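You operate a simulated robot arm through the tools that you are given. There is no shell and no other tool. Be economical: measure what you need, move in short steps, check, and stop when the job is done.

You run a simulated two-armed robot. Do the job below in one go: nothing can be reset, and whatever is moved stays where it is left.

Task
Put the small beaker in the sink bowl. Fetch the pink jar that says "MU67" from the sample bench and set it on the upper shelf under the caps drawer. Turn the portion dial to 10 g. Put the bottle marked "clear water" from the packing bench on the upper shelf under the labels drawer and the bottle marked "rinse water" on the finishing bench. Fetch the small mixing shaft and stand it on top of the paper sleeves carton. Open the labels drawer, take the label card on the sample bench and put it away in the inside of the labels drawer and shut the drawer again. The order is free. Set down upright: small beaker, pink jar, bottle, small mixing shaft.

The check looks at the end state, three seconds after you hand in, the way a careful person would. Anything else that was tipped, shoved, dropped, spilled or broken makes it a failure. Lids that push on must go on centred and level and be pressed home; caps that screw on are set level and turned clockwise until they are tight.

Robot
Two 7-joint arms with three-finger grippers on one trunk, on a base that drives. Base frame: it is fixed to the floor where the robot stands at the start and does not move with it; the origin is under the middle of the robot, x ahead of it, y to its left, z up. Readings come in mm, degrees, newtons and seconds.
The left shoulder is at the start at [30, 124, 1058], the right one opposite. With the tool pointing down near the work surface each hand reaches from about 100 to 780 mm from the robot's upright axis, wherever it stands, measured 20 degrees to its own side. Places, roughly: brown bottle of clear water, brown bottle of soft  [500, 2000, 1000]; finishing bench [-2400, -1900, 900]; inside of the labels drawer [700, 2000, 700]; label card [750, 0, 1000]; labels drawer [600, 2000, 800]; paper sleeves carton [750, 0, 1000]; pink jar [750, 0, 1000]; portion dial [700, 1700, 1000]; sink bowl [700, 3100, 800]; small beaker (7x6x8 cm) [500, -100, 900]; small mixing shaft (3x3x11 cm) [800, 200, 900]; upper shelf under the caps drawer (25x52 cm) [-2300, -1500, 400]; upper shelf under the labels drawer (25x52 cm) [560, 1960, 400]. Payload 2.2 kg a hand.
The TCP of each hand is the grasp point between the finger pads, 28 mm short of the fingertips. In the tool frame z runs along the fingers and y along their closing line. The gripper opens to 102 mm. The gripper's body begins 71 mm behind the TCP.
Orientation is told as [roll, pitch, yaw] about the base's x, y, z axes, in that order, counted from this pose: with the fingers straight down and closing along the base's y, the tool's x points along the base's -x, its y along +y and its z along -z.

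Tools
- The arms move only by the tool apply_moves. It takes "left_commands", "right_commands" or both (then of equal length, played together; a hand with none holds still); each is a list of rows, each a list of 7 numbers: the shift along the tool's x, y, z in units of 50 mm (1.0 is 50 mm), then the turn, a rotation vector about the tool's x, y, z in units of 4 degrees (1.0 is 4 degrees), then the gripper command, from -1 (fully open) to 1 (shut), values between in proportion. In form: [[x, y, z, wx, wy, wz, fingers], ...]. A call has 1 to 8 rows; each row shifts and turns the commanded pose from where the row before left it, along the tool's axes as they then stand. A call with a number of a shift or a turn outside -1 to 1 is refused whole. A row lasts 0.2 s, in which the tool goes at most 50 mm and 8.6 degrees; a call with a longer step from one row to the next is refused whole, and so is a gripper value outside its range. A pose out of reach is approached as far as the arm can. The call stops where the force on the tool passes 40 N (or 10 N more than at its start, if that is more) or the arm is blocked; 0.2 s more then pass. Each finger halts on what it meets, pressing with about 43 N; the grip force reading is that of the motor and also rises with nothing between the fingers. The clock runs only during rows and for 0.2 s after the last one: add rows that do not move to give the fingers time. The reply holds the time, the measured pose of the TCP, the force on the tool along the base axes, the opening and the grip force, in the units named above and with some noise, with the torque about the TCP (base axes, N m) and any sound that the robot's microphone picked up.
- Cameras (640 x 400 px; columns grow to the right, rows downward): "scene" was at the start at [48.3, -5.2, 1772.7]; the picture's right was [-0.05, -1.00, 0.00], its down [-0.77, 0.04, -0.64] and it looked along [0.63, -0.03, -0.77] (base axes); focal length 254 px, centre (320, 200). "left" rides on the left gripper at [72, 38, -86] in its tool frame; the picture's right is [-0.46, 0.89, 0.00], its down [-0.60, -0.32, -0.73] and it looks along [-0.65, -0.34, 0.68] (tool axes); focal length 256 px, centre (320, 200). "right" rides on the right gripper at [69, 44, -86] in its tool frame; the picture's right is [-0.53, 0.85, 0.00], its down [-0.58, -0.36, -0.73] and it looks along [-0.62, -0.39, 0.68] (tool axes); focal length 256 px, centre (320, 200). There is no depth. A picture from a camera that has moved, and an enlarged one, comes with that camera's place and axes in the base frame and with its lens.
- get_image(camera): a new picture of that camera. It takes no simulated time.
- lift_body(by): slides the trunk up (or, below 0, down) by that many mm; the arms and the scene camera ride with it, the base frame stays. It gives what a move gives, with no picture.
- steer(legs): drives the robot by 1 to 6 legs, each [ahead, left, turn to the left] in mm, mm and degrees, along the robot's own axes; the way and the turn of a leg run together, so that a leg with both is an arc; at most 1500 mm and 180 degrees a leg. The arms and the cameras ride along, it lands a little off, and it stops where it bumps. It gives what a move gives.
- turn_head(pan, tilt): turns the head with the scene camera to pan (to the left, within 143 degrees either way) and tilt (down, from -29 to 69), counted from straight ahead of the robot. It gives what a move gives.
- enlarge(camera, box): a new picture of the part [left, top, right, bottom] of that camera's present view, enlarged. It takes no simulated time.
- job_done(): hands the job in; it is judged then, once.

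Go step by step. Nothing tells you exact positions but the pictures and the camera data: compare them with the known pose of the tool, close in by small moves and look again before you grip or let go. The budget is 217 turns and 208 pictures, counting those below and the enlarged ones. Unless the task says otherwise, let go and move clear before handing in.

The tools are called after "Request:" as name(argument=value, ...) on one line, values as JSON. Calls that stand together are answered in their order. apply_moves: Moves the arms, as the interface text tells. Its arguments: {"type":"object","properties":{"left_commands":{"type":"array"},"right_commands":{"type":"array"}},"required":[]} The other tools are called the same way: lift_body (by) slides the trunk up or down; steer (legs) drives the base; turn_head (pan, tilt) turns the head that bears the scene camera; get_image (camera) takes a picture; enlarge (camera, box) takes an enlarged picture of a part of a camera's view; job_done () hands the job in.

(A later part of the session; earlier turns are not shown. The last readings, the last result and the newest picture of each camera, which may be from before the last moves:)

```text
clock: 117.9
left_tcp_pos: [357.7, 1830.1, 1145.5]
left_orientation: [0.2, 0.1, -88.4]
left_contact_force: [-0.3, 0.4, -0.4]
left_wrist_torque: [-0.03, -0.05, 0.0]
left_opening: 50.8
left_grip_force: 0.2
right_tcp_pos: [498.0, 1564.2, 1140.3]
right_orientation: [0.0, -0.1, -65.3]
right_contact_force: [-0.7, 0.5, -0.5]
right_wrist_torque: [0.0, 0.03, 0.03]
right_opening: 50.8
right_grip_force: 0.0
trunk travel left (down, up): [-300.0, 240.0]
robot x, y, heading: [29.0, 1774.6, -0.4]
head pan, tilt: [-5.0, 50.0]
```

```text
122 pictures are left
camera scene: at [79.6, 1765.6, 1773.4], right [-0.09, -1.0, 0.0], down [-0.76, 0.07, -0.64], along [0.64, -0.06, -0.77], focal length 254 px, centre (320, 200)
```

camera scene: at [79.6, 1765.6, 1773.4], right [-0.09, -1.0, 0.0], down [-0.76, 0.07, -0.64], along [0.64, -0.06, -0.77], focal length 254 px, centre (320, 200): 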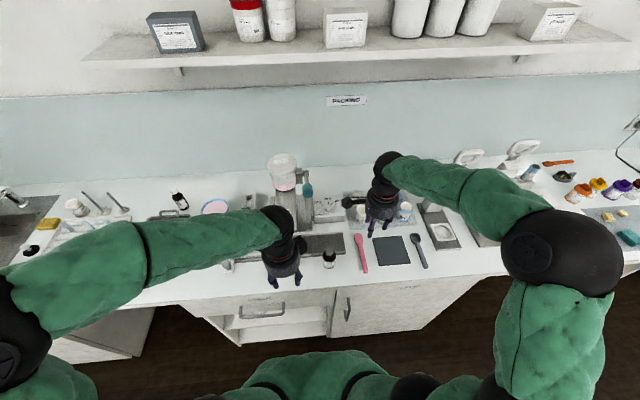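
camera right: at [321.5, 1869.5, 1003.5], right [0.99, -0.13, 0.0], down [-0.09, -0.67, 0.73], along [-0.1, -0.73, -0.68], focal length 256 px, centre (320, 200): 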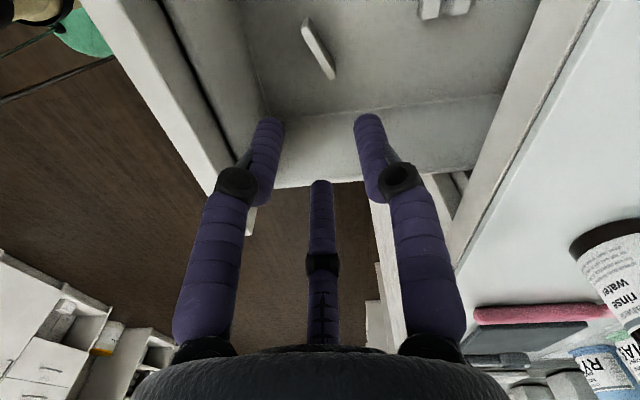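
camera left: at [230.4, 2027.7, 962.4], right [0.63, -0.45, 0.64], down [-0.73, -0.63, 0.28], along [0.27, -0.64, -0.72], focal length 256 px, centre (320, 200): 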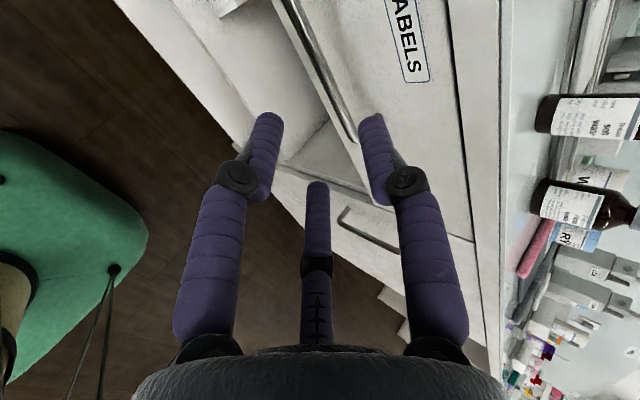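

Request:
enlarge(camera="scene", box=[295, 175, 375, 230])

Request:
get_image(camera="right")

```text
7.27 times, centred on (335, 202) of scene
camera zoom: at [79.6, 1765.6, 1773.4], right [-0.09, -1.0, 0.0], down [-0.76, 0.07, -0.64], along [0.64, -0.06, -0.77], focal length 1848 px, centre (211, 182)
```

zoom: 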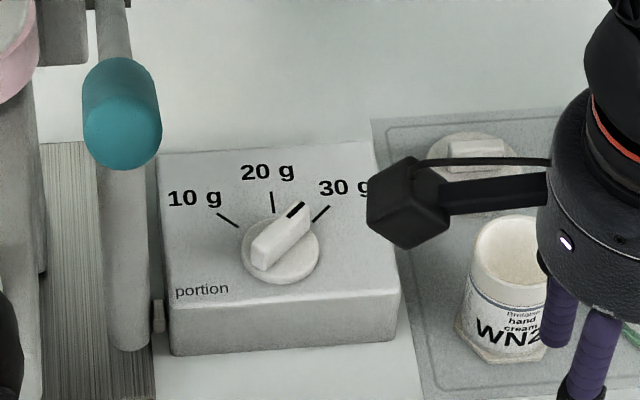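

```text
120 pictures are left
camera right: at [511.0, 1643.5, 1227.3], right [0.99, -0.13, 0.0], down [-0.09, -0.68, 0.73], along [-0.1, -0.73, -0.68], focal length 256 px, centre (320, 200)
```

right: 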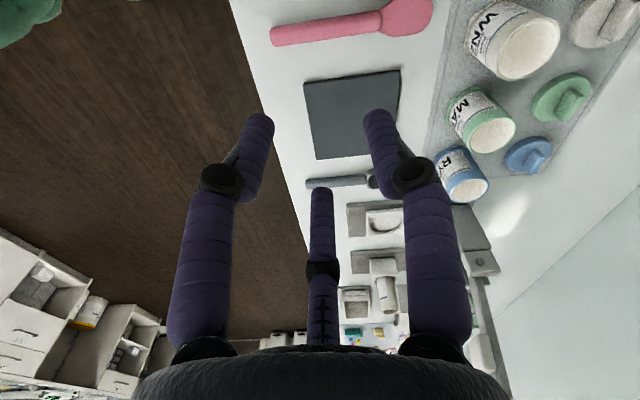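

The dial's knob is at about (707,1668), top z≈965, pointing between 20 g and 30 g; it must go to 10 g, about 85° counter-clockwise. I turn the right hand to yaw ≈ −13 first, then go above the knob.

Request:
apply_moves(right_commands=[[0, 0, 0, 0, 0, -1, 0.2], [0, 0, 0, 0, 0, -1, 0.2], [0, 0, 0, 0, 0, -1, 0.2], [0, 0, 0, 0, 0, -1, 0.2], [0, 0, 0, 0, 0, -1, 0.2], [0, 0, 0, 0, 0, -1, 0.2], [0, 0, 0, 0, 0, -1, 0.2], [0, 0, 0, 0, 0, -1, 0.2]], left_commands=[[-0.3, -0.3, 0, 0, 0, 0, 0], [-0.3, -0.3, 0, 0, 0, 0, 0], [0.3, -0.3, 0, 0, 0, 0, 0], [0.5, -0.3, 0, 0, 0, 0, 0], [0.5, -0.3, 0, 0, 0, 0, 0], [0.5, 0, 0, 0, 0, 0, 0], [0.5, 0, 0, 0, 0, 0, 0], [0.5, 0, 0, 0, 0, 0, 0]])

Request:
apply_moves(right_commands=[[0, 0, 0, 0, 0, -1, 0.2], [0, 0, 0, 0, 0, -1, 0.2], [0, 0, 0, 0, 0, -1, 0.2], [0, 0, 0, 0, 0, -1, 0.2], [0, 0, 0, 0, 0, -1, 0.2]])

```text
clock: 119.7
left_tcp_pos: [279.4, 1939.1, 1145.8]
left_orientation: [0.1, 0.1, -88.4]
left_contact_force: [-1.3, 0.9, -0.2]
left_wrist_torque: [-0.03, -0.03, -0.04]
left_opening: 51.2
left_grip_force: 0.1
right_tcp_pos: [498.8, 1563.4, 1140.3]
right_orientation: [-0.1, -0.2, -33.4]
right_contact_force: [0.3, 0.8, -0.3]
right_wrist_torque: [0.01, -0.03, 0.0]
right_opening: 40.7
right_grip_force: 0.0
trunk travel left (down, up): [-300.0, 240.0]
robot x, y, heading: [28.8, 1772.4, -0.1]
head pan, tilt: [-5.0, 50.0]
```

```text
clock: 120.9
left_tcp_pos: [279.5, 1938.3, 1147.0]
left_orientation: [0.1, 0.0, -88.5]
left_contact_force: [0.0, 1.3, 0.6]
left_wrist_torque: [-0.02, 0.01, -0.01]
left_opening: 51.2
left_grip_force: 0.1
right_tcp_pos: [499.2, 1564.5, 1140.1]
right_orientation: [-0.1, 0.0, -13.2]
right_contact_force: [0.0, 0.7, 0.4]
right_wrist_torque: [0.01, 0.0, -0.02]
right_opening: 41.0
right_grip_force: 0.0
trunk travel left (down, up): [-300.0, 240.0]
robot x, y, heading: [33.1, 1776.8, -0.0]
head pan, tilt: [-5.0, 50.0]
```

Request:
apply_moves(right_commands=[[-0.81, 0.19, 0.26, 0, 0, 0, 0.2], [-0.81, 0.19, 0.26, 0, 0, 0, 0.2], [-0.81, 0.19, 0.26, 0, 0, 0, 0.2], [-0.81, 0.19, 0.26, 0, 0, 0, 0.2], [-0.81, 0.19, 0.26, 0, 0, 0, 0.2], [0.16, 0.675, 0, 0, 0, 0, 0.2], [0.16, 0.675, 0, 0, 0, 0, 0.2], [0.16, 0.675, 0, 0, 0, 0, 0.2]])

Request:
get_image(camera="right")

Request:
enlarge(camera="scene", box=[255, 140, 415, 250])

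```text
clock: 122.7
left_tcp_pos: [278.9, 1939.3, 1146.4]
left_orientation: [0.0, 0.1, -88.5]
left_contact_force: [-0.3, -0.3, 0.3]
left_wrist_torque: [-0.03, 0.0, -0.01]
left_opening: 50.8
left_grip_force: 0.1
right_tcp_pos: [706.6, 1668.1, 1074.7]
right_orientation: [-0.1, -0.1, -13.5]
right_contact_force: [0.1, 0.1, -0.2]
right_wrist_torque: [-0.03, -0.01, 0.0]
right_opening: 40.8
right_grip_force: 0.0
trunk travel left (down, up): [-300.0, 240.0]
robot x, y, heading: [32.7, 1773.8, -0.1]
head pan, tilt: [-5.0, 50.0]
```

```text
119 pictures are left
camera right: at [650.3, 1725.1, 1162.3], right [0.72, 0.7, 0.0], down [0.48, -0.49, 0.73], along [0.51, -0.52, -0.68], focal length 256 px, centre (320, 200)
```

right: 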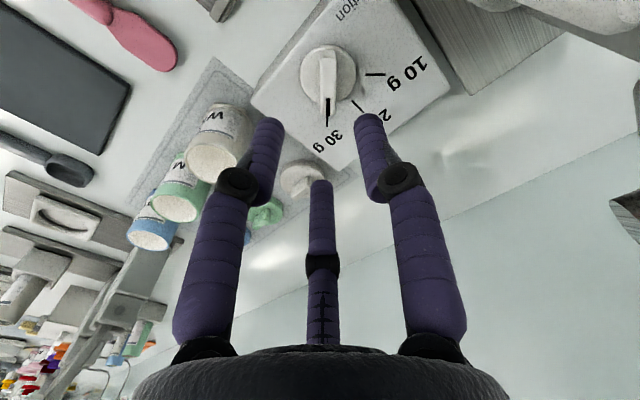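

```text
3.64 times, centred on (335, 195) of scene
camera zoom: at [79.5, 1767.1, 1773.4], right [-0.09, -1.0, 0.0], down [-0.76, 0.07, -0.64], along [0.64, -0.06, -0.77], focal length 924 px, centre (266, 218)
```

zoom: 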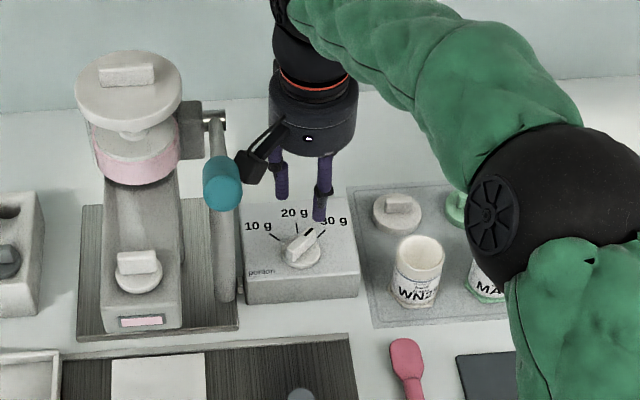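

Knob centre ≈(714,1668). I shift 7 mm forward, open to 60 mm, and lower to just above.

Request:
apply_moves(right_commands=[[-0.136, 0.03, 0.3, 0, 0, 0, -0.18], [0, 0, 0.7, 0, 0, 0, -0.18], [0, 0, 0.6, 0, 0, 0, -0.18], [0, 0, 0, 0, 0, 0, -0.18]])

Request:
get_image(camera="right")

Request:
enlarge(camera="scene", box=[285, 165, 385, 235])

```text
clock: 123.7
left_tcp_pos: [280.1, 1937.5, 1145.7]
left_orientation: [0.1, 0.2, -88.5]
left_contact_force: [0.2, 0.0, 0.0]
left_wrist_torque: [0.0, -0.03, 0.0]
left_opening: 51.0
left_grip_force: 0.1
right_tcp_pos: [713.3, 1668.1, 995.2]
right_orientation: [-0.1, -0.2, -13.4]
right_contact_force: [0.1, -0.1, -0.5]
right_wrist_torque: [0.02, -0.01, -0.02]
right_opening: 60.4
right_grip_force: 0.1
trunk travel left (down, up): [-300.0, 240.0]
robot x, y, heading: [30.0, 1772.4, -0.2]
head pan, tilt: [-5.0, 50.0]
```

```text
117 pictures are left
camera right: at [657.9, 1725.7, 1082.6], right [0.72, 0.7, 0.0], down [0.48, -0.49, 0.73], along [0.51, -0.52, -0.68], focal length 256 px, centre (320, 200)
```

right: 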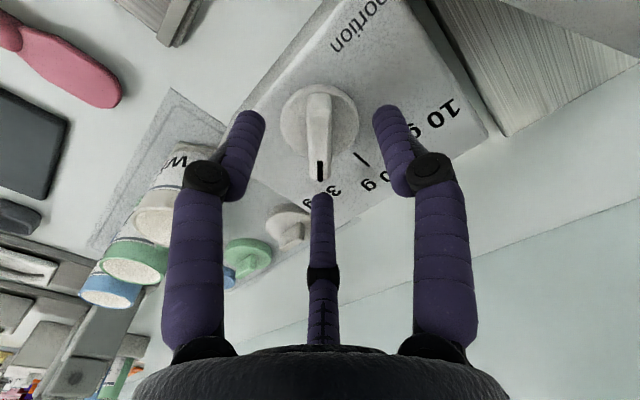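

```text
5.71 times, centred on (335, 200) of scene
camera zoom: at [79.3, 1765.5, 1773.5], right [-0.09, -1.0, 0.0], down [-0.76, 0.07, -0.64], along [0.64, -0.06, -0.77], focal length 1452 px, centre (234, 200)
```

zoom: 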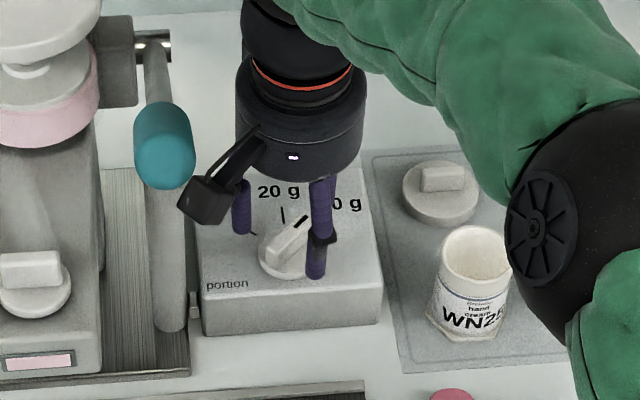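

The bar lies in line with one finger, so I rotate the hand +30° (away from the rod) so the three fingers straddle it.

Request:
apply_moves(right_commands=[[0.05, 0.05, -0.3, 0, 0, -0.9, -0.18], [0, 0, 0, 0, 0, -1, -0.18], [0, 0, 0, 0, 0, -1, -0.18], [0, 0, 0, 0, 0, -1, -0.18], [0, 0, 0, 0, 0, -1, -0.18], [0, 0, 0, 0, 0, -1, -0.18], [0, 0, 0, 0, 0, -1, -0.18], [0, 0, 0, 0, 0, -1, -0.18]])

Request:
get_image(camera="right")

```text
clock: 125.5
left_tcp_pos: [279.3, 1938.3, 1146.2]
left_orientation: [0.1, 0.0, -88.4]
left_contact_force: [-0.1, 0.5, -0.6]
left_wrist_torque: [0.03, 0.05, 0.01]
left_opening: 50.9
left_grip_force: 0.0
right_tcp_pos: [712.3, 1671.3, 1009.6]
right_orientation: [-0.1, 0.1, 18.2]
right_contact_force: [1.1, -1.0, 0.6]
right_wrist_torque: [-0.02, 0.01, 0.01]
right_opening: 60.3
right_grip_force: 0.0
trunk travel left (down, up): [-300.0, 240.0]
robot x, y, heading: [34.2, 1772.9, -0.3]
head pan, tilt: [-5.0, 50.0]
```

```text
115 pictures are left
camera right: at [634.8, 1689.0, 1097.9], right [0.24, 0.97, 0.0], down [0.66, -0.16, 0.73], along [0.71, -0.18, -0.68], focal length 256 px, centre (320, 200)
```

right: 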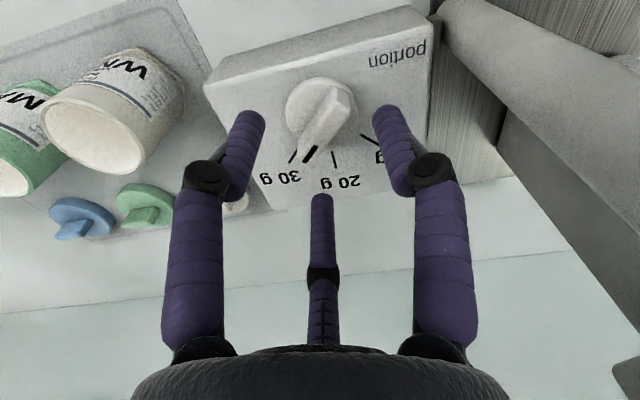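

Now the bar sits between the left finger and the other two. I lower around it and close.

Request:
apply_moves(right_commands=[[0, 0, 0.3, 0, 0, 0, -0.18], [0, 0, 0.3, 0, 0, 0, -0.18], [0, 0, 0.08, 0, 0, 0, -0.18], [0, 0, 0, 0, 0, 0, -0.18]])

Request:
get_image(camera="right")

Request:
enlarge(camera="scene", box=[285, 165, 385, 235])

```text
clock: 126.5
left_tcp_pos: [279.2, 1938.2, 1146.2]
left_orientation: [0.1, 0.1, -88.4]
left_contact_force: [0.4, -0.3, -0.6]
left_wrist_torque: [0.0, 0.0, 0.01]
left_opening: 50.9
left_grip_force: 0.1
right_tcp_pos: [711.1, 1669.5, 976.6]
right_orientation: [-0.2, 0.0, 18.3]
right_contact_force: [0.3, 1.0, 0.2]
right_wrist_torque: [0.01, 0.04, -0.02]
right_opening: 60.2
right_grip_force: 0.0
trunk travel left (down, up): [-300.0, 240.0]
robot x, y, heading: [31.1, 1773.1, -0.1]
head pan, tilt: [-5.0, 50.0]
```

```text
114 pictures are left
camera right: at [635.2, 1688.8, 1063.1], right [0.24, 0.97, 0.0], down [0.66, -0.16, 0.73], along [0.71, -0.18, -0.68], focal length 256 px, centre (320, 200)
```

right: 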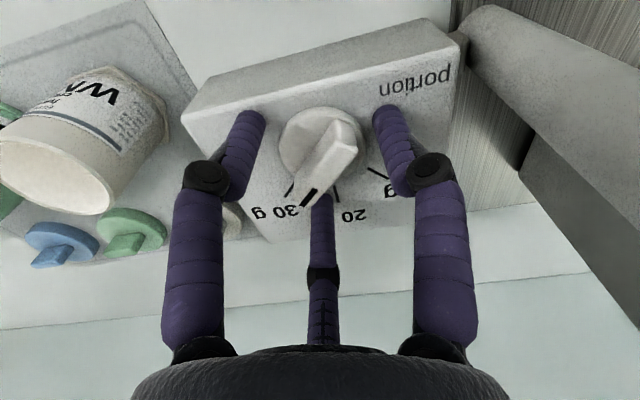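

```text
5.71 times, centred on (335, 200) of scene
camera zoom: at [79.9, 1765.6, 1773.4], right [-0.09, -1.0, 0.0], down [-0.76, 0.07, -0.64], along [0.64, -0.06, -0.77], focal length 1452 px, centre (234, 200)
```

zoom: 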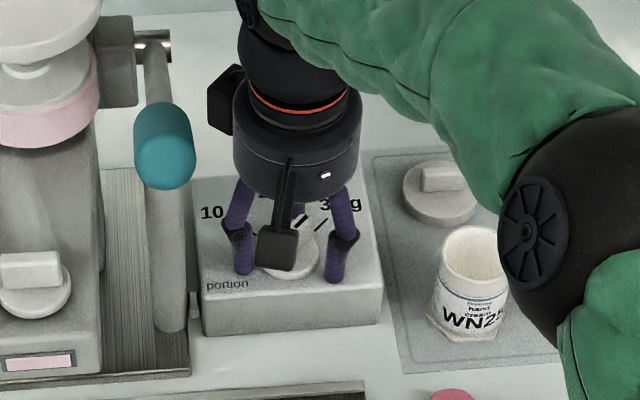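

Request:
apply_moves(right_commands=[[0, 0, 0, 0, 0, 0, 0.2], [0, 0, 0, 0, 0, 0, 0.5], [0, 0, 0, 0, 0, 0, 0.8], [0, 0, 0, 0, 0, 0, 0.8], [0, 0, 0, 0, 0, 0, 0.8]])

Request:
get_image(camera="right")

```text
clock: 127.7
left_tcp_pos: [277.8, 1939.1, 1147.1]
left_orientation: [0.2, 0.0, -88.4]
left_contact_force: [0.2, 0.0, 0.7]
left_wrist_torque: [0.02, -0.03, 0.0]
left_opening: 51.3
left_grip_force: 0.0
right_tcp_pos: [709.4, 1670.8, 977.4]
right_orientation: [-0.1, 0.1, 18.3]
right_contact_force: [-15.1, 10.5, 12.5]
right_wrist_torque: [0.84, 1.49, 0.05]
right_opening: 43.1
right_grip_force: 44.7
trunk travel left (down, up): [-300.0, 240.0]
robot x, y, heading: [35.3, 1774.0, -0.1]
head pan, tilt: [-5.0, 50.0]
```

```text
112 pictures are left
camera right: at [632.4, 1690.7, 1064.5], right [0.24, 0.97, 0.0], down [0.66, -0.16, 0.73], along [0.71, -0.18, -0.68], focal length 256 px, centre (320, 200)
```

right: 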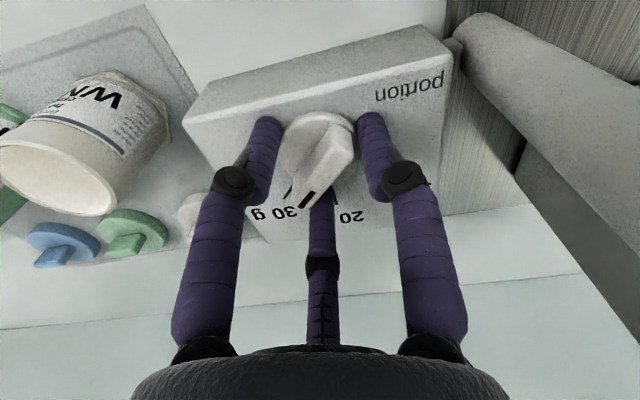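

The fingers grip the round disc of the knob (43 mm). I ease the side force and turn counter-clockwise by 24°, then check.

Request:
apply_moves(right_commands=[[0.045, 0.057, 0, 0, 0, 0, 0.8], [0, 0, 0, 0, 0, -0.6, 0.8], [0, 0, 0, 0, 0, -0.8, 0.8], [0, 0, 0, 0, 0, -0.8, 0.8], [0, 0, 0, 0, 0, -0.8, 0.8], [0, 0, 0, 0, 0, -1, 0.8], [0, 0, 0, 0, 0, -1, 0.8], [0, 0, 0, 0, 0, -1, 0.8]])

Request:
get_image(camera="right")

```text
clock: 129.5
left_tcp_pos: [279.4, 1937.9, 1147.5]
left_orientation: [0.1, 0.1, -88.4]
left_contact_force: [-1.3, 0.2, -0.1]
left_wrist_torque: [0.02, -0.01, -0.03]
left_opening: 51.0
left_grip_force: 0.0
right_tcp_pos: [708.9, 1672.6, 977.3]
right_orientation: [-0.2, -0.1, 42.3]
right_contact_force: [7.3, 0.2, 9.1]
right_wrist_torque: [0.38, -0.92, -0.03]
right_opening: 43.0
right_grip_force: 45.4
trunk travel left (down, up): [-300.0, 240.0]
robot x, y, heading: [26.5, 1770.6, -0.1]
head pan, tilt: [-5.0, 50.0]
```

```text
111 pictures are left
camera right: at [630.7, 1656.8, 1064.4], right [-0.17, 0.98, 0.0], down [0.67, 0.12, 0.73], along [0.72, 0.13, -0.68], focal length 256 px, centre (320, 200)
```

right: 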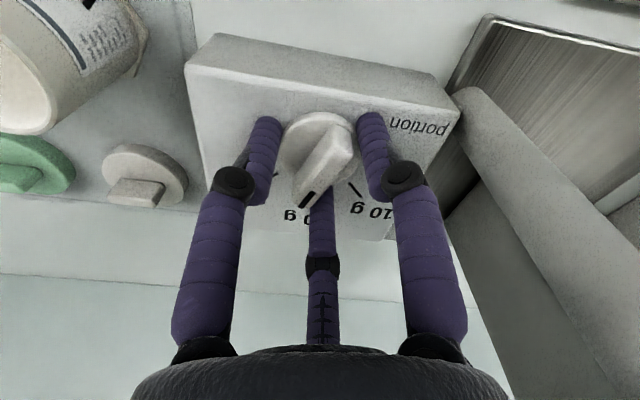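

It turns along. I continue another 52° in two calls.

Request:
apply_moves(right_commands=[[0, 0, 0, 0, 0, -0.8, 0.8], [0, 0, 0, 0, 0, -0.8, 0.8], [0, 0, 0, 0, 0, -0.8, 0.8], [0, 0, 0, 0, 0, -0.8, 0.8], [0, 0, 0, 0, 0, -0.8, 0.8], [0, 0, 0, 0, 0, -0.8, 0.8], [0, 0, 0, 0, 0, -0.8, 0.8]])

Request:
apply_moves(right_commands=[[0, 0, 0, 0, 0, -0.8, 0.8], [0, 0, 0, 0, 0, -0.8, 0.8], [0, 0, 0, 0, 0, -0.8, 0.8], [0, 0, 0, 0, 0, -0.8, 0.8], [0, 0, 0, 0, 0, -0.8, 0.8], [0, 0, 0, 0, 0, -0.8, 0.8], [0, 0, 0, 0, 0, -0.8, 0.8]])

Request:
get_image(camera="right")

Request:
enlarge(camera="scene", box=[285, 165, 385, 235])

```text
clock: 131.1
left_tcp_pos: [280.7, 1938.6, 1145.0]
left_orientation: [0.0, 0.0, -88.4]
left_contact_force: [-0.3, 0.3, -0.2]
left_wrist_torque: [-0.02, 0.04, 0.0]
left_opening: 51.1
left_grip_force: 0.1
right_tcp_pos: [710.6, 1672.3, 977.6]
right_orientation: [-0.2, 0.0, 64.8]
right_contact_force: [12.6, -0.2, 18.6]
right_wrist_torque: [0.53, -0.13, -0.08]
right_opening: 43.0
right_grip_force: 45.3
trunk travel left (down, up): [-300.0, 240.0]
robot x, y, heading: [33.7, 1773.1, -0.2]
head pan, tilt: [-5.0, 50.0]
```

```text
clock: 132.7
left_tcp_pos: [279.0, 1938.8, 1147.3]
left_orientation: [0.1, 0.1, -88.4]
left_contact_force: [0.5, -0.4, -0.3]
left_wrist_torque: [0.03, 0.0, 0.02]
left_opening: 51.1
left_grip_force: 0.0
right_tcp_pos: [710.2, 1671.5, 978.2]
right_orientation: [-0.1, 0.0, 87.0]
right_contact_force: [13.1, 0.3, 19.5]
right_wrist_torque: [0.51, -0.66, 0.02]
right_opening: 43.2
right_grip_force: 45.1
trunk travel left (down, up): [-300.0, 240.0]
robot x, y, heading: [36.1, 1774.1, 0.2]
head pan, tilt: [-5.0, 50.0]
```

```text
110 pictures are left
camera right: at [664.0, 1604.4, 1064.6], right [-0.82, 0.58, 0.0], down [0.39, 0.56, 0.73], along [0.42, 0.6, -0.68], focal length 256 px, centre (320, 200)
```

right: 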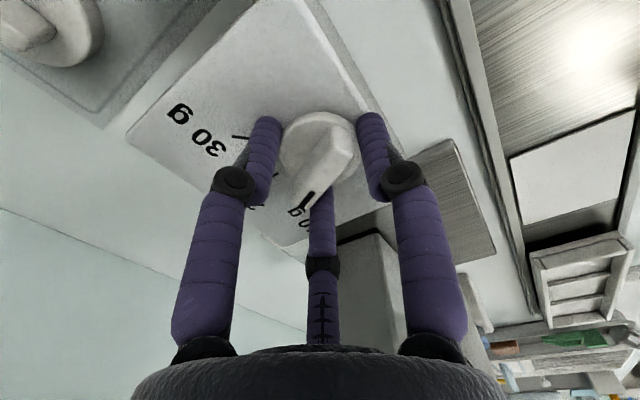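

```text
5.71 times, centred on (335, 200) of scene
camera zoom: at [79.2, 1765.8, 1773.5], right [-0.09, -1.0, 0.0], down [-0.76, 0.07, -0.64], along [0.64, -0.06, -0.77], focal length 1452 px, centre (234, 200)
```

zoom: 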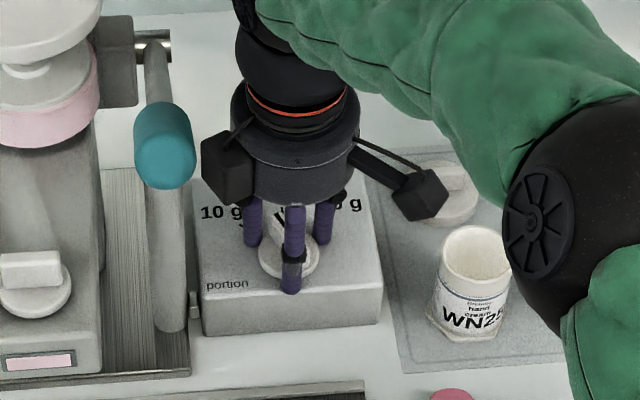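

I release and rise to judge the pointer.

Request:
apply_moves(right_commands=[[0, 0, 0, 0, 0, 0, 0.2], [0, 0, 0, 0, 0, 0, -0.18], [0, 0, -0.5, 0, 0, 0, -0.18], [0, 0, -1, 0, 0, 0, -0.18], [0, 0, -0.5, 0, 0, 0, -0.18], [0, 0, 0, 0, 0, 0, -0.18]])

Request:
get_image(camera="right")

Request:
enlarge(camera="scene", box=[295, 175, 375, 230])

```text
clock: 134.1
left_tcp_pos: [280.3, 1938.5, 1146.1]
left_orientation: [0.1, 0.1, -88.4]
left_contact_force: [-0.6, -0.5, 0.2]
left_wrist_torque: [0.0, -0.01, 0.0]
left_opening: 50.9
left_grip_force: 0.2
right_tcp_pos: [707.8, 1672.5, 1076.8]
right_orientation: [0.1, 0.1, 87.0]
right_contact_force: [0.1, 0.3, 0.4]
right_wrist_torque: [0.01, -0.01, -0.03]
right_opening: 60.0
right_grip_force: 0.1
trunk travel left (down, up): [-300.0, 240.0]
robot x, y, heading: [32.6, 1774.1, -0.1]
head pan, tilt: [-5.0, 50.0]
```

```text
108 pictures are left
camera right: at [662.2, 1605.3, 1164.5], right [-0.82, 0.58, 0.0], down [0.39, 0.56, 0.73], along [0.42, 0.6, -0.68], focal length 256 px, centre (320, 200)
```

right: 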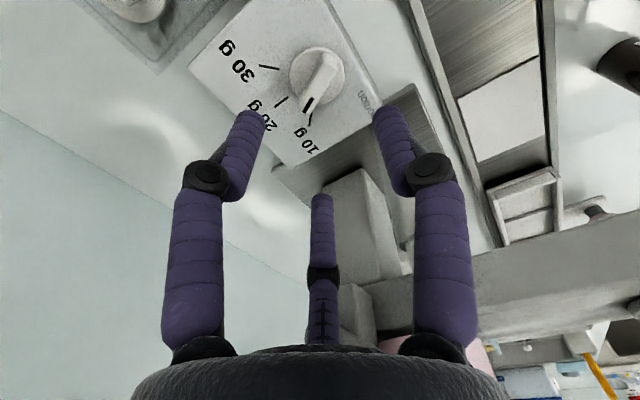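

```text
7.27 times, centred on (335, 202) of scene
camera zoom: at [79.9, 1765.7, 1773.4], right [-0.09, -1.0, 0.0], down [-0.76, 0.07, -0.64], along [0.64, -0.06, -0.77], focal length 1848 px, centre (211, 182)
```

zoom: 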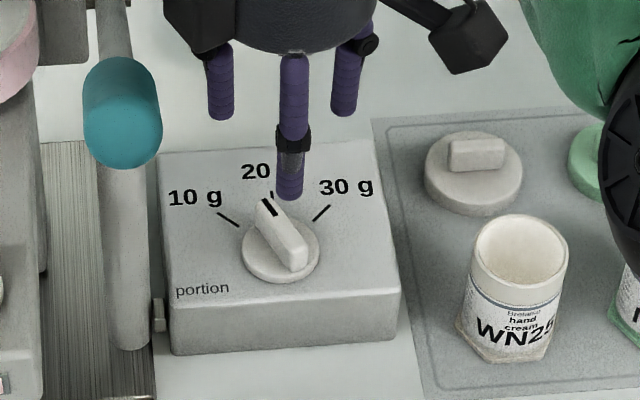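

Request:
enlarge(camera="right", box=[220, 20, 400, 160])

```text
2.86 times, centred on (310, 90) of right
camera zoom: at [662.2, 1605.3, 1164.5], right [-0.82, 0.58, 0.0], down [0.39, 0.56, 0.73], along [0.42, 0.6, -0.68], focal length 731 px, centre (349, 514)
```

zoom: 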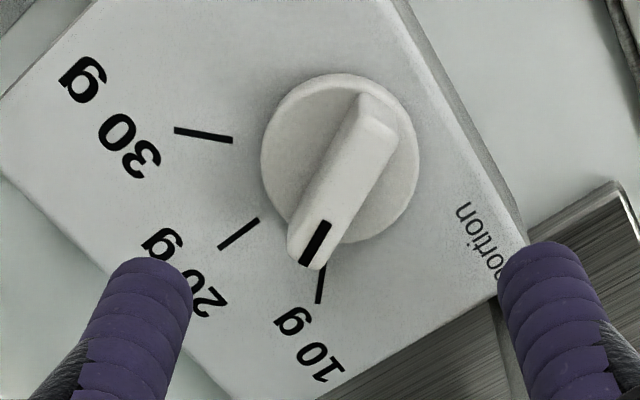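

The pointer stands about 17° short of the 10 g tick. I regrip the disc and turn 17° more.

Request:
apply_moves(right_commands=[[0, -0.02, 0.5, 0, 0, 0, -0.18], [0, 0, 0.9, 0, 0, 0, -0.18], [0, 0, 0.58, 0, 0, 0, -0.18], [0, 0, 0, 0, 0, 0, -0.18], [0, 0, 0, 0, 0, 0, 0.3], [0, 0, 0, 0, 0, 0, 0.8], [0, 0, 0, 0, 0, 0, 0.8]])

Request:
apply_moves(right_commands=[[0, 0, 0, 0, 0, -0.6, 0.8], [0, 0, 0, 0, 0, -0.8, 0.8], [0, 0, 0, 0, 0, -0.8, 0.8], [0, 0, 0, 0, 0, -0.8, 0.8], [0, 0, 0, 0, 0, -0.8, 0.8], [0, 0, 0, 0, 0, -0.5, 0.8], [0, 0, 0, 0, 0, 0, 0.8]])

Request:
apply_moves(right_commands=[[0, 0, 0, 0, 0, 0, 0.2], [0, 0, 0, 0, 0, 0, -0.18], [0, 0, -0.5, 0, 0, 0, -0.18], [0, 0, -1, 0, 0, 0, -0.18], [0, 0, -0.5, 0, 0, 0, -0.18], [0, 0, 0, 0, 0, 0, -0.18]])

Request:
enlarge(camera="right", box=[220, 20, 400, 160])

Request:
enlarge(camera="scene", box=[295, 175, 375, 230])

```text
clock: 135.7
left_tcp_pos: [279.0, 1939.1, 1147.3]
left_orientation: [0.0, 0.0, -88.3]
left_contact_force: [-0.1, 0.6, 0.1]
left_wrist_torque: [0.0, 0.02, 0.01]
left_opening: 51.0
left_grip_force: 0.0
right_tcp_pos: [710.1, 1672.7, 976.7]
right_orientation: [-0.3, 0.0, 87.1]
right_contact_force: [4.1, 6.0, 16.2]
right_wrist_torque: [0.45, 0.34, 0.01]
right_opening: 43.1
right_grip_force: 44.8
trunk travel left (down, up): [-300.0, 240.0]
robot x, y, heading: [35.0, 1772.5, -0.3]
head pan, tilt: [-5.0, 50.0]
```

```text
clock: 137.3
left_tcp_pos: [280.5, 1939.3, 1146.9]
left_orientation: [0.1, 0.1, -88.4]
left_contact_force: [0.2, 0.6, 0.1]
left_wrist_torque: [0.02, 0.0, -0.02]
left_opening: 51.1
left_grip_force: 0.1
right_tcp_pos: [710.1, 1671.5, 977.2]
right_orientation: [-0.1, 0.1, 104.3]
right_contact_force: [4.4, 5.7, 10.1]
right_wrist_torque: [1.0, -0.26, 0.07]
right_opening: 43.1
right_grip_force: 44.7
trunk travel left (down, up): [-300.0, 240.0]
robot x, y, heading: [33.8, 1771.7, 0.1]
head pan, tilt: [-5.0, 50.0]
```

```text
clock: 138.7
left_tcp_pos: [279.7, 1938.0, 1146.9]
left_orientation: [0.1, 0.1, -88.4]
left_contact_force: [0.1, -0.2, -0.3]
left_wrist_torque: [0.0, -0.01, 0.0]
left_opening: 51.0
left_grip_force: 0.0
right_tcp_pos: [711.0, 1670.5, 1078.1]
right_orientation: [0.0, 0.1, 104.3]
right_contact_force: [-0.6, 0.0, -0.1]
right_wrist_torque: [0.01, 0.0, 0.05]
right_opening: 60.0
right_grip_force: 0.0
trunk travel left (down, up): [-300.0, 240.0]
robot x, y, heading: [30.6, 1778.9, -0.0]
head pan, tilt: [-5.0, 50.0]
```

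```text
2.86 times, centred on (310, 90) of right
camera zoom: at [687.0, 1592.0, 1165.7], right [-0.95, 0.31, 0.0], down [0.21, 0.65, 0.73], along [0.23, 0.69, -0.68], focal length 731 px, centre (349, 514)
```

zoom: 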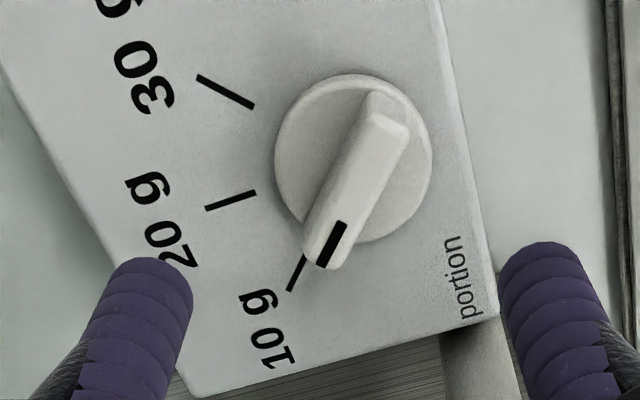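

```text
7.27 times, centred on (335, 202) of scene
camera zoom: at [80.0, 1765.6, 1773.4], right [-0.09, -1.0, 0.0], down [-0.76, 0.07, -0.64], along [0.64, -0.06, -0.77], focal length 1848 px, centre (211, 182)
```

zoom: 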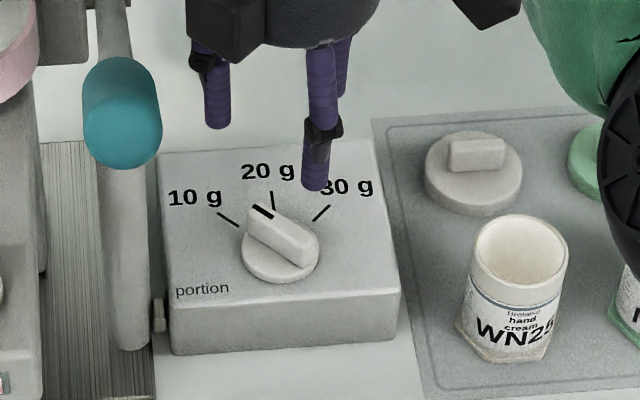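

The pointer is now parallel to and on the 10 g tick. Next, the right hand goes round the lever to fetch the rinse-water bottle.

Request:
apply_moves(right_commands=[[0.73, 0.185, -0.2, 0, 0, 0, -0.5], [0.73, 0.185, 0, 0, 0, 0, -0.5], [-0.22, 0.876, 0, 0, 0, 0, -0.5], [-0.22, 0.876, 0, 0, 0, 0, -0.5], [-0.22, 0.876, 0, 0, 0, 0, -0.5], [-0.22, 0.876, 0, 0, 0, 0, -0.5], [-0.22, 0.876, 0, 0, 0, 0, -0.5]])

Request:
apply_moves(right_commands=[[0, 0, 0, 0, 0, 1, -0.5], [0, 0, 0, 0, 0, 1, -0.5], [0, 0, 0, 0, 0, 1, -0.5], [0, 0, 0, 0, 0, 1, -0.5], [0, 0, 0, 0, 0, 1, -0.5], [0, 0, 0, 0, 0, 1, -0.5], [0, 0, 0, 0, 0, 1, -0.5], [0, 0, 0, 0, 0, 1, -0.5]])

Request:
get_image(camera="right")

Request:
get_image(camera="scene")

```text
clock: 140.3
left_tcp_pos: [278.2, 1937.6, 1146.9]
left_orientation: [0.1, 0.1, -88.4]
left_contact_force: [-0.7, -1.0, 0.1]
left_wrist_torque: [0.01, -0.01, 0.01]
left_opening: 50.9
left_grip_force: 0.1
right_tcp_pos: [483.1, 1596.8, 1088.7]
right_orientation: [-0.1, 0.1, 104.3]
right_contact_force: [0.4, 0.5, -0.2]
right_wrist_torque: [-0.01, -0.04, 0.01]
right_opening: 76.5
right_grip_force: 0.0
trunk travel left (down, up): [-300.0, 240.0]
robot x, y, heading: [33.0, 1774.2, -0.0]
head pan, tilt: [-5.0, 50.0]
```

```text
clock: 142.1
left_tcp_pos: [279.2, 1938.5, 1147.0]
left_orientation: [0.1, 0.1, -88.3]
left_contact_force: [-0.6, 0.7, 0.8]
left_wrist_torque: [0.0, 0.01, 0.0]
left_opening: 51.2
left_grip_force: 0.0
right_tcp_pos: [484.3, 1593.9, 1087.9]
right_orientation: [-0.1, 0.1, 72.2]
right_contact_force: [0.3, 0.2, -1.0]
right_wrist_torque: [0.01, 0.01, -0.04]
right_opening: 76.5
right_grip_force: 0.2
trunk travel left (down, up): [-300.0, 240.0]
robot x, y, heading: [30.1, 1773.3, -0.1]
head pan, tilt: [-5.0, 50.0]
```

```text
103 pictures are left
camera right: at [423.2, 1542.9, 1174.9], right [-0.64, 0.77, 0.0], down [0.52, 0.44, 0.73], along [0.56, 0.47, -0.68], focal length 256 px, centre (320, 200)
```

right: 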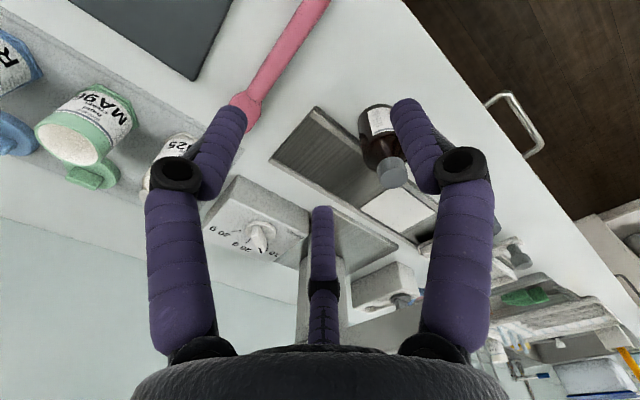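

```text
102 pictures are left
camera scene: at [79.7, 1765.6, 1773.4], right [-0.09, -1.0, 0.0], down [-0.76, 0.07, -0.64], along [0.64, -0.06, -0.77], focal length 254 px, centre (320, 200)
```

scene: 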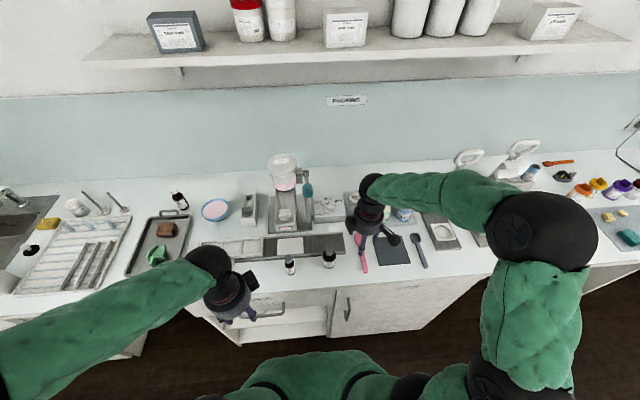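

Rinse bottle is at about (494,1688), top z≈1008. I move over it and check.

Request:
apply_moves(right_commands=[[-0.925, 0.195, 0, 0, 0, 0, -0.6], [-0.925, 0.195, 0, 0, 0, 0, -0.6], [0, 0, 0.4, 0, 0, 0, -0.6], [0, 0, 0, 0, 0, 0, -0.6]])

Request:
get_image(camera="right")

```text
clock: 143.1
left_tcp_pos: [279.0, 1938.4, 1146.8]
left_orientation: [0.1, 0.1, -88.4]
left_contact_force: [-0.8, 0.1, -0.2]
left_wrist_torque: [0.02, -0.01, 0.0]
left_opening: 50.9
left_grip_force: 0.1
right_tcp_pos: [493.2, 1692.0, 1066.9]
right_orientation: [-0.1, 0.1, 72.3]
right_contact_force: [-0.1, 0.2, -0.8]
right_wrist_torque: [-0.02, -0.03, 0.02]
right_opening: 81.6
right_grip_force: 0.1
trunk travel left (down, up): [-300.0, 240.0]
robot x, y, heading: [30.7, 1774.5, -0.2]
head pan, tilt: [-5.0, 50.0]
```

```text
101 pictures are left
camera right: at [432.5, 1638.0, 1154.4], right [-0.64, 0.77, 0.0], down [0.52, 0.44, 0.73], along [0.56, 0.47, -0.68], focal length 256 px, centre (320, 200)
```

right: 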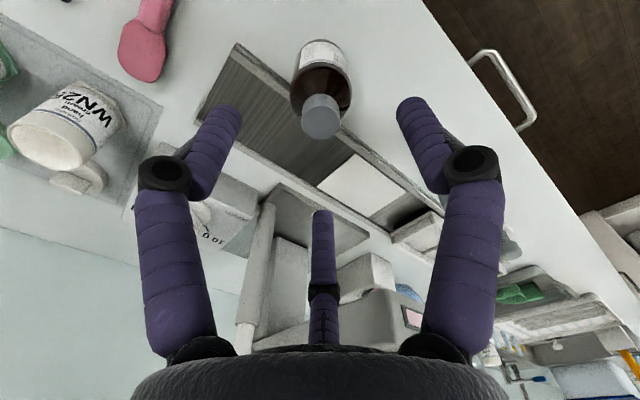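

Well centred. I descend and grip.

Request:
apply_moves(right_commands=[[0, 0, 0.9, 0, 0, 0, -0.6], [0, 0, 0.9, 0, 0, 0, -0.6], [0, 0, 0.5, 0, 0, 0, -0.6], [0, 0, 0, 0, 0, 0, -0.6], [0, 0, 0, 0, 0, 0, 0], [0, 0, 0, 0, 0, 0, 0.5], [0, 0, 0, 0, 0, 0, 0.5]])

Request:
get_image(camera="right")

```text
clock: 144.7
left_tcp_pos: [279.6, 1938.3, 1146.7]
left_orientation: [0.1, 0.2, -88.4]
left_contact_force: [0.4, 0.1, -0.7]
left_wrist_torque: [-0.01, -0.04, -0.01]
left_opening: 51.2
left_grip_force: 0.0
right_tcp_pos: [493.2, 1690.9, 952.5]
right_orientation: [-0.1, 0.0, 72.3]
right_contact_force: [-0.1, -0.6, 0.4]
right_wrist_torque: [-0.03, -0.04, -0.03]
right_opening: 46.3
right_grip_force: 42.6
trunk travel left (down, up): [-300.0, 240.0]
robot x, y, heading: [28.8, 1776.2, -0.4]
head pan, tilt: [-5.0, 50.0]
```

```text
100 pictures are left
camera right: at [432.3, 1637.8, 1039.7], right [-0.64, 0.77, 0.0], down [0.52, 0.44, 0.73], along [0.56, 0.47, -0.68], focal length 256 px, centre (320, 200)
```

right: 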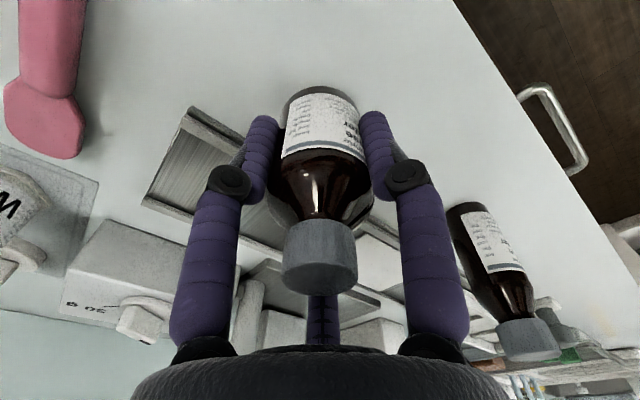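

Gripped. I lift the rinse bottle, tuck it in, and at the same time turn the left hand back toward yaw 0.

Request:
apply_moves(right_commands=[[0, 0, -0.7, 0, 0, 0, 0.6], [0, 0, -1, 0, 0, 0, 0.6], [0, 0, -1, 0, 0, 0, 0.6], [0, 0, -1, 0, 0, 0, 0.6], [0, 0, -0.6, 0, 0, 0, 0.6], [0.7, 0.5, 0, 0, 0, 0, 0.6], [0.7, 0.5, 0, 0, 0, 0, 0.6], [0.7, 0.5, 0, 0, 0, 0, 0.6]], left_commands=[[0, 0, 0, 0, 0, -1, 0], [0, 0, 0, 0, 0, -1, 0], [0, 0, 0, 0, 0, -1, 0], [0, 0, 0, 0, 0, -1, 0], [0, 0, 0, 0, 0, -1, 0], [0, 0, 0, 0, 0, -1, 0], [0, 0, 0, 0, 0, -1, 0], [0, 0, 0, 0, 0, -1, 0]])

Request:
apply_moves(left_commands=[[0, 0, 0, 0, 0, -1, 0], [0, 0, 0, 0, 0, -1, 0], [0, 0, 0, 0, 0, -1, 0], [0, 0, 0, 0, 0, -1, 0], [0, 0, 0, 0, 0, -1, 0], [0, 0, 0, 0, 0, -1, 0], [0, 0, 0, 0, 0, -1, 0], [0, 0, 0, 0, 0, -1, 0]])

Request:
apply_moves(left_commands=[[0, 0, 0, 0, 0, -1, 0], [0, 0, 0, 0, 0, -1, 0], [0, 0, 0, 0, 0, -1, 0], [0, 0, 0, 0, 0, -1, 0], [0, 0, 0, 0, 0, -1, 0], [0, 0, 0, 0, 0, -1, -0.6]])

Request:
steer(legs=[[0, 400, 0], [60, 0, 0]])

Request:
turn_head(pan=5, tilt=48)

Request:
get_image(camera="scene")

```text
clock: 146.5
left_tcp_pos: [278.6, 1937.5, 1146.9]
left_orientation: [0.2, 0.0, -56.2]
left_contact_force: [-0.9, 0.5, 0.1]
left_wrist_torque: [-0.01, -0.03, -0.01]
left_opening: 50.9
left_grip_force: 0.0
right_tcp_pos: [389.0, 1612.9, 1166.3]
right_orientation: [-0.2, 0.0, 72.2]
right_contact_force: [0.0, -0.2, -0.6]
right_wrist_torque: [-0.01, -0.05, 0.01]
right_opening: 46.0
right_grip_force: 42.7
trunk travel left (down, up): [-300.0, 240.0]
robot x, y, heading: [29.8, 1775.3, -0.1]
head pan, tilt: [-5.0, 50.0]
```

```text
clock: 148.3
left_tcp_pos: [279.7, 1936.9, 1146.5]
left_orientation: [0.1, 0.0, -24.4]
left_contact_force: [0.1, 0.2, 0.0]
left_wrist_torque: [-0.01, -0.02, 0.0]
left_opening: 50.9
left_grip_force: 0.0
right_tcp_pos: [390.8, 1612.8, 1165.9]
right_orientation: [-0.1, 0.1, 72.3]
right_contact_force: [0.3, -0.3, -1.3]
right_wrist_torque: [0.01, -0.01, 0.01]
right_opening: 46.0
right_grip_force: 42.6
trunk travel left (down, up): [-300.0, 240.0]
robot x, y, heading: [29.7, 1776.0, -0.0]
head pan, tilt: [-5.0, 50.0]
```

```text
clock: 149.7
left_tcp_pos: [279.8, 1937.7, 1145.1]
left_orientation: [0.0, 0.0, -0.3]
left_contact_force: [-0.2, -0.6, -0.9]
left_wrist_torque: [0.03, -0.01, 0.03]
left_opening: 81.4
left_grip_force: 0.1
right_tcp_pos: [390.9, 1611.5, 1164.7]
right_orientation: [-0.1, 0.1, 72.4]
right_contact_force: [-0.5, -0.2, -1.0]
right_wrist_torque: [-0.01, 0.03, 0.02]
right_opening: 46.1
right_grip_force: 43.0
trunk travel left (down, up): [-300.0, 240.0]
robot x, y, heading: [30.7, 1777.0, -0.2]
head pan, tilt: [-5.0, 50.0]
```

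```text
clock: 152.8
left_tcp_pos: [343.2, 2340.4, 1144.4]
left_orientation: [0.1, 0.1, -0.6]
left_contact_force: [0.2, -0.1, 0.2]
left_wrist_torque: [-0.01, 0.08, -0.01]
left_opening: 81.6
left_grip_force: 0.0
right_tcp_pos: [452.9, 2014.3, 1164.9]
right_orientation: [0.1, 0.2, 71.9]
right_contact_force: [-0.3, 0.7, -1.3]
right_wrist_torque: [-0.04, 0.09, -0.02]
right_opening: 46.3
right_grip_force: 42.6
trunk travel left (down, up): [-300.0, 240.0]
robot x, y, heading: [91.7, 2172.3, -0.2]
head pan, tilt: [-5.0, 50.0]
```

```text
clock: 153.5
left_tcp_pos: [341.3, 2338.7, 1146.0]
left_orientation: [0.0, 0.0, -0.7]
left_contact_force: [-0.5, 0.5, -0.2]
left_wrist_torque: [0.02, -0.04, 0.01]
left_opening: 81.6
left_grip_force: 0.0
right_tcp_pos: [449.7, 2014.7, 1166.0]
right_orientation: [-0.1, 0.1, 72.0]
right_contact_force: [0.1, 0.2, -0.8]
right_wrist_torque: [-0.01, -0.05, 0.0]
right_opening: 45.9
right_grip_force: 43.0
trunk travel left (down, up): [-300.0, 240.0]
robot x, y, heading: [94.5, 2174.7, -0.2]
head pan, tilt: [5.0, 48.0]
```

```text
99 pictures are left
camera scene: at [141.9, 2181.4, 1776.2], right [0.08, -1.0, 0.0], down [-0.74, -0.06, -0.67], along [0.67, 0.05, -0.74], focal length 254 px, centre (320, 200)
```

scene: 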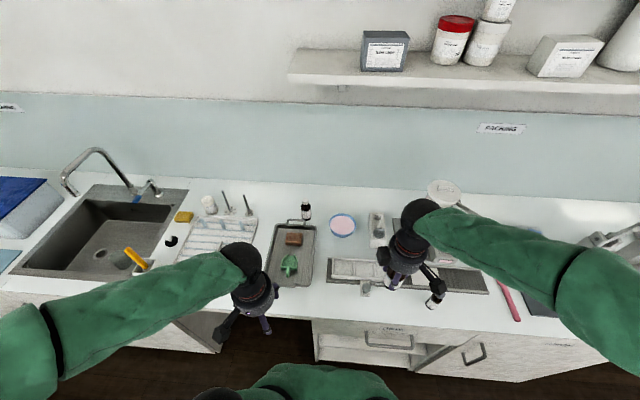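

The clear-water bottle is near (818,2291). I bring the left hand over there.

Request:
apply_moves(left_commands=[[-0.95, -0.1, 0, 0, 0, 0, -0.6], [-0.95, -0.1, 0, 0, 0, 0, -0.6], [-0.95, -0.1, 0, 0, 0, 0, -0.6], [-0.95, -0.1, 0, 0, 0, 0, -0.6], [-0.95, -0.1, 0, 0, 0, 0, -0.6], [-0.95, -0.1, 0, 0, 0, 0, -0.6], [-0.95, -0.1, 0.1, 0, 0, 0, -0.6], [-0.95, -0.1, 0.2, 0, 0, 0, -0.6]])

Request:
apply_moves(left_commands=[[-0.7, -0.1, 0.2, 0, 0, 0, -0.6], [-0.6, 0, 0.2, 0, 0, 0, -0.6], [0, 0, 0, 0, 0, 0, -0.6]])

Request:
get_image(camera="left")

Request:
enlarge(camera="scene", box=[240, 150, 380, 250])

```text
clock: 155.3
left_tcp_pos: [722.8, 2295.0, 1128.8]
left_orientation: [0.1, 0.1, -0.6]
left_contact_force: [1.1, 1.0, 0.2]
left_wrist_torque: [-0.03, 0.04, -0.02]
left_opening: 81.7
left_grip_force: 0.1
right_tcp_pos: [453.1, 2012.3, 1165.7]
right_orientation: [0.0, 0.1, 72.0]
right_contact_force: [0.3, -0.1, -1.4]
right_wrist_torque: [0.0, 0.03, 0.05]
right_opening: 46.1
right_grip_force: 43.5
trunk travel left (down, up): [-300.0, 240.0]
robot x, y, heading: [96.0, 2174.3, -0.3]
head pan, tilt: [5.0, 48.0]
```

```text
clock: 156.1
left_tcp_pos: [787.3, 2288.7, 1109.9]
left_orientation: [0.1, 0.0, -0.7]
left_contact_force: [0.4, 0.5, 0.1]
left_wrist_torque: [0.04, -0.02, -0.01]
left_opening: 81.6
left_grip_force: 0.1
right_tcp_pos: [451.8, 2014.1, 1165.1]
right_orientation: [-0.1, 0.0, 71.9]
right_contact_force: [0.0, 0.1, -0.7]
right_wrist_torque: [-0.01, 0.0, 0.01]
right_opening: 45.9
right_grip_force: 42.7
trunk travel left (down, up): [-300.0, 240.0]
robot x, y, heading: [93.8, 2178.4, -0.4]
head pan, tilt: [5.0, 48.0]
```

```text
98 pictures are left
camera left: at [715.1, 2327.8, 1196.8], right [0.47, 0.88, 0.0], down [0.6, -0.33, 0.73], along [0.64, -0.35, -0.68], focal length 256 px, centre (320, 200)
```

left: 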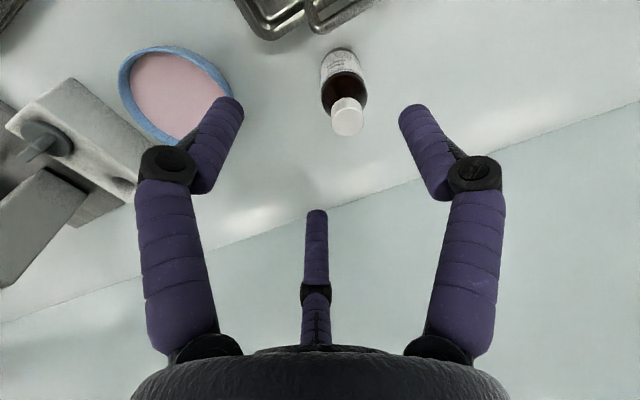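

```text
4.00 times, centred on (310, 200) of scene
camera zoom: at [142.5, 2181.4, 1776.2], right [0.08, -1.0, 0.0], down [-0.74, -0.06, -0.67], along [0.67, 0.05, -0.74], focal length 1016 px, centre (360, 200)
```

zoom: 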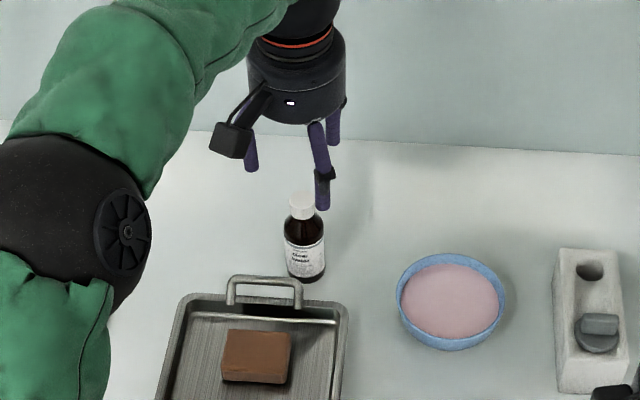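

Bottle centre ≈(810,2301). I correct, descend and grip it.

Request:
apply_moves(left_commands=[[-0.46, 0.24, 0.3, 0, 0, 0, -0.5], [0, 0, 0.8, 0, 0, 0, -0.5], [0, 0, 0, 0, 0, 0, -0.5]])

Request:
get_image(camera="left")

```text
clock: 156.9
left_tcp_pos: [810.2, 2303.1, 1055.8]
left_orientation: [-0.1, -0.1, -0.7]
left_contact_force: [0.2, -0.6, 0.3]
left_wrist_torque: [-0.03, 0.03, 0.0]
left_opening: 76.6
left_grip_force: 0.1
right_tcp_pos: [451.4, 2014.1, 1166.4]
right_orientation: [0.1, 0.1, 72.0]
right_contact_force: [-0.4, 0.9, -0.8]
right_wrist_torque: [-0.02, 0.0, -0.01]
right_opening: 46.0
right_grip_force: 43.0
trunk travel left (down, up): [-300.0, 240.0]
robot x, y, heading: [92.7, 2178.6, -0.6]
head pan, tilt: [5.0, 48.0]
```

```text
96 pictures are left
camera left: at [737.6, 2340.5, 1141.5], right [0.48, 0.88, 0.0], down [0.6, -0.33, 0.73], along [0.64, -0.35, -0.68], focal length 256 px, centre (320, 200)
```

left: 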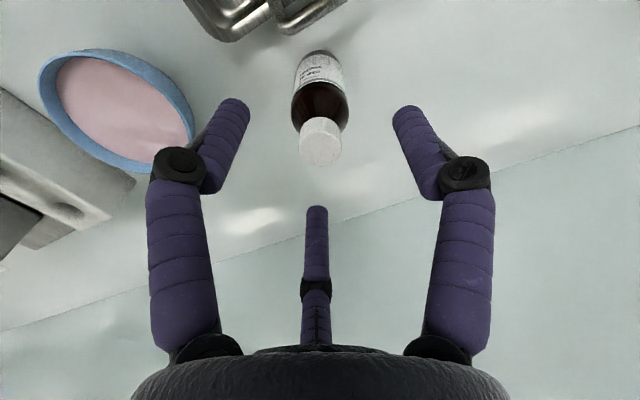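

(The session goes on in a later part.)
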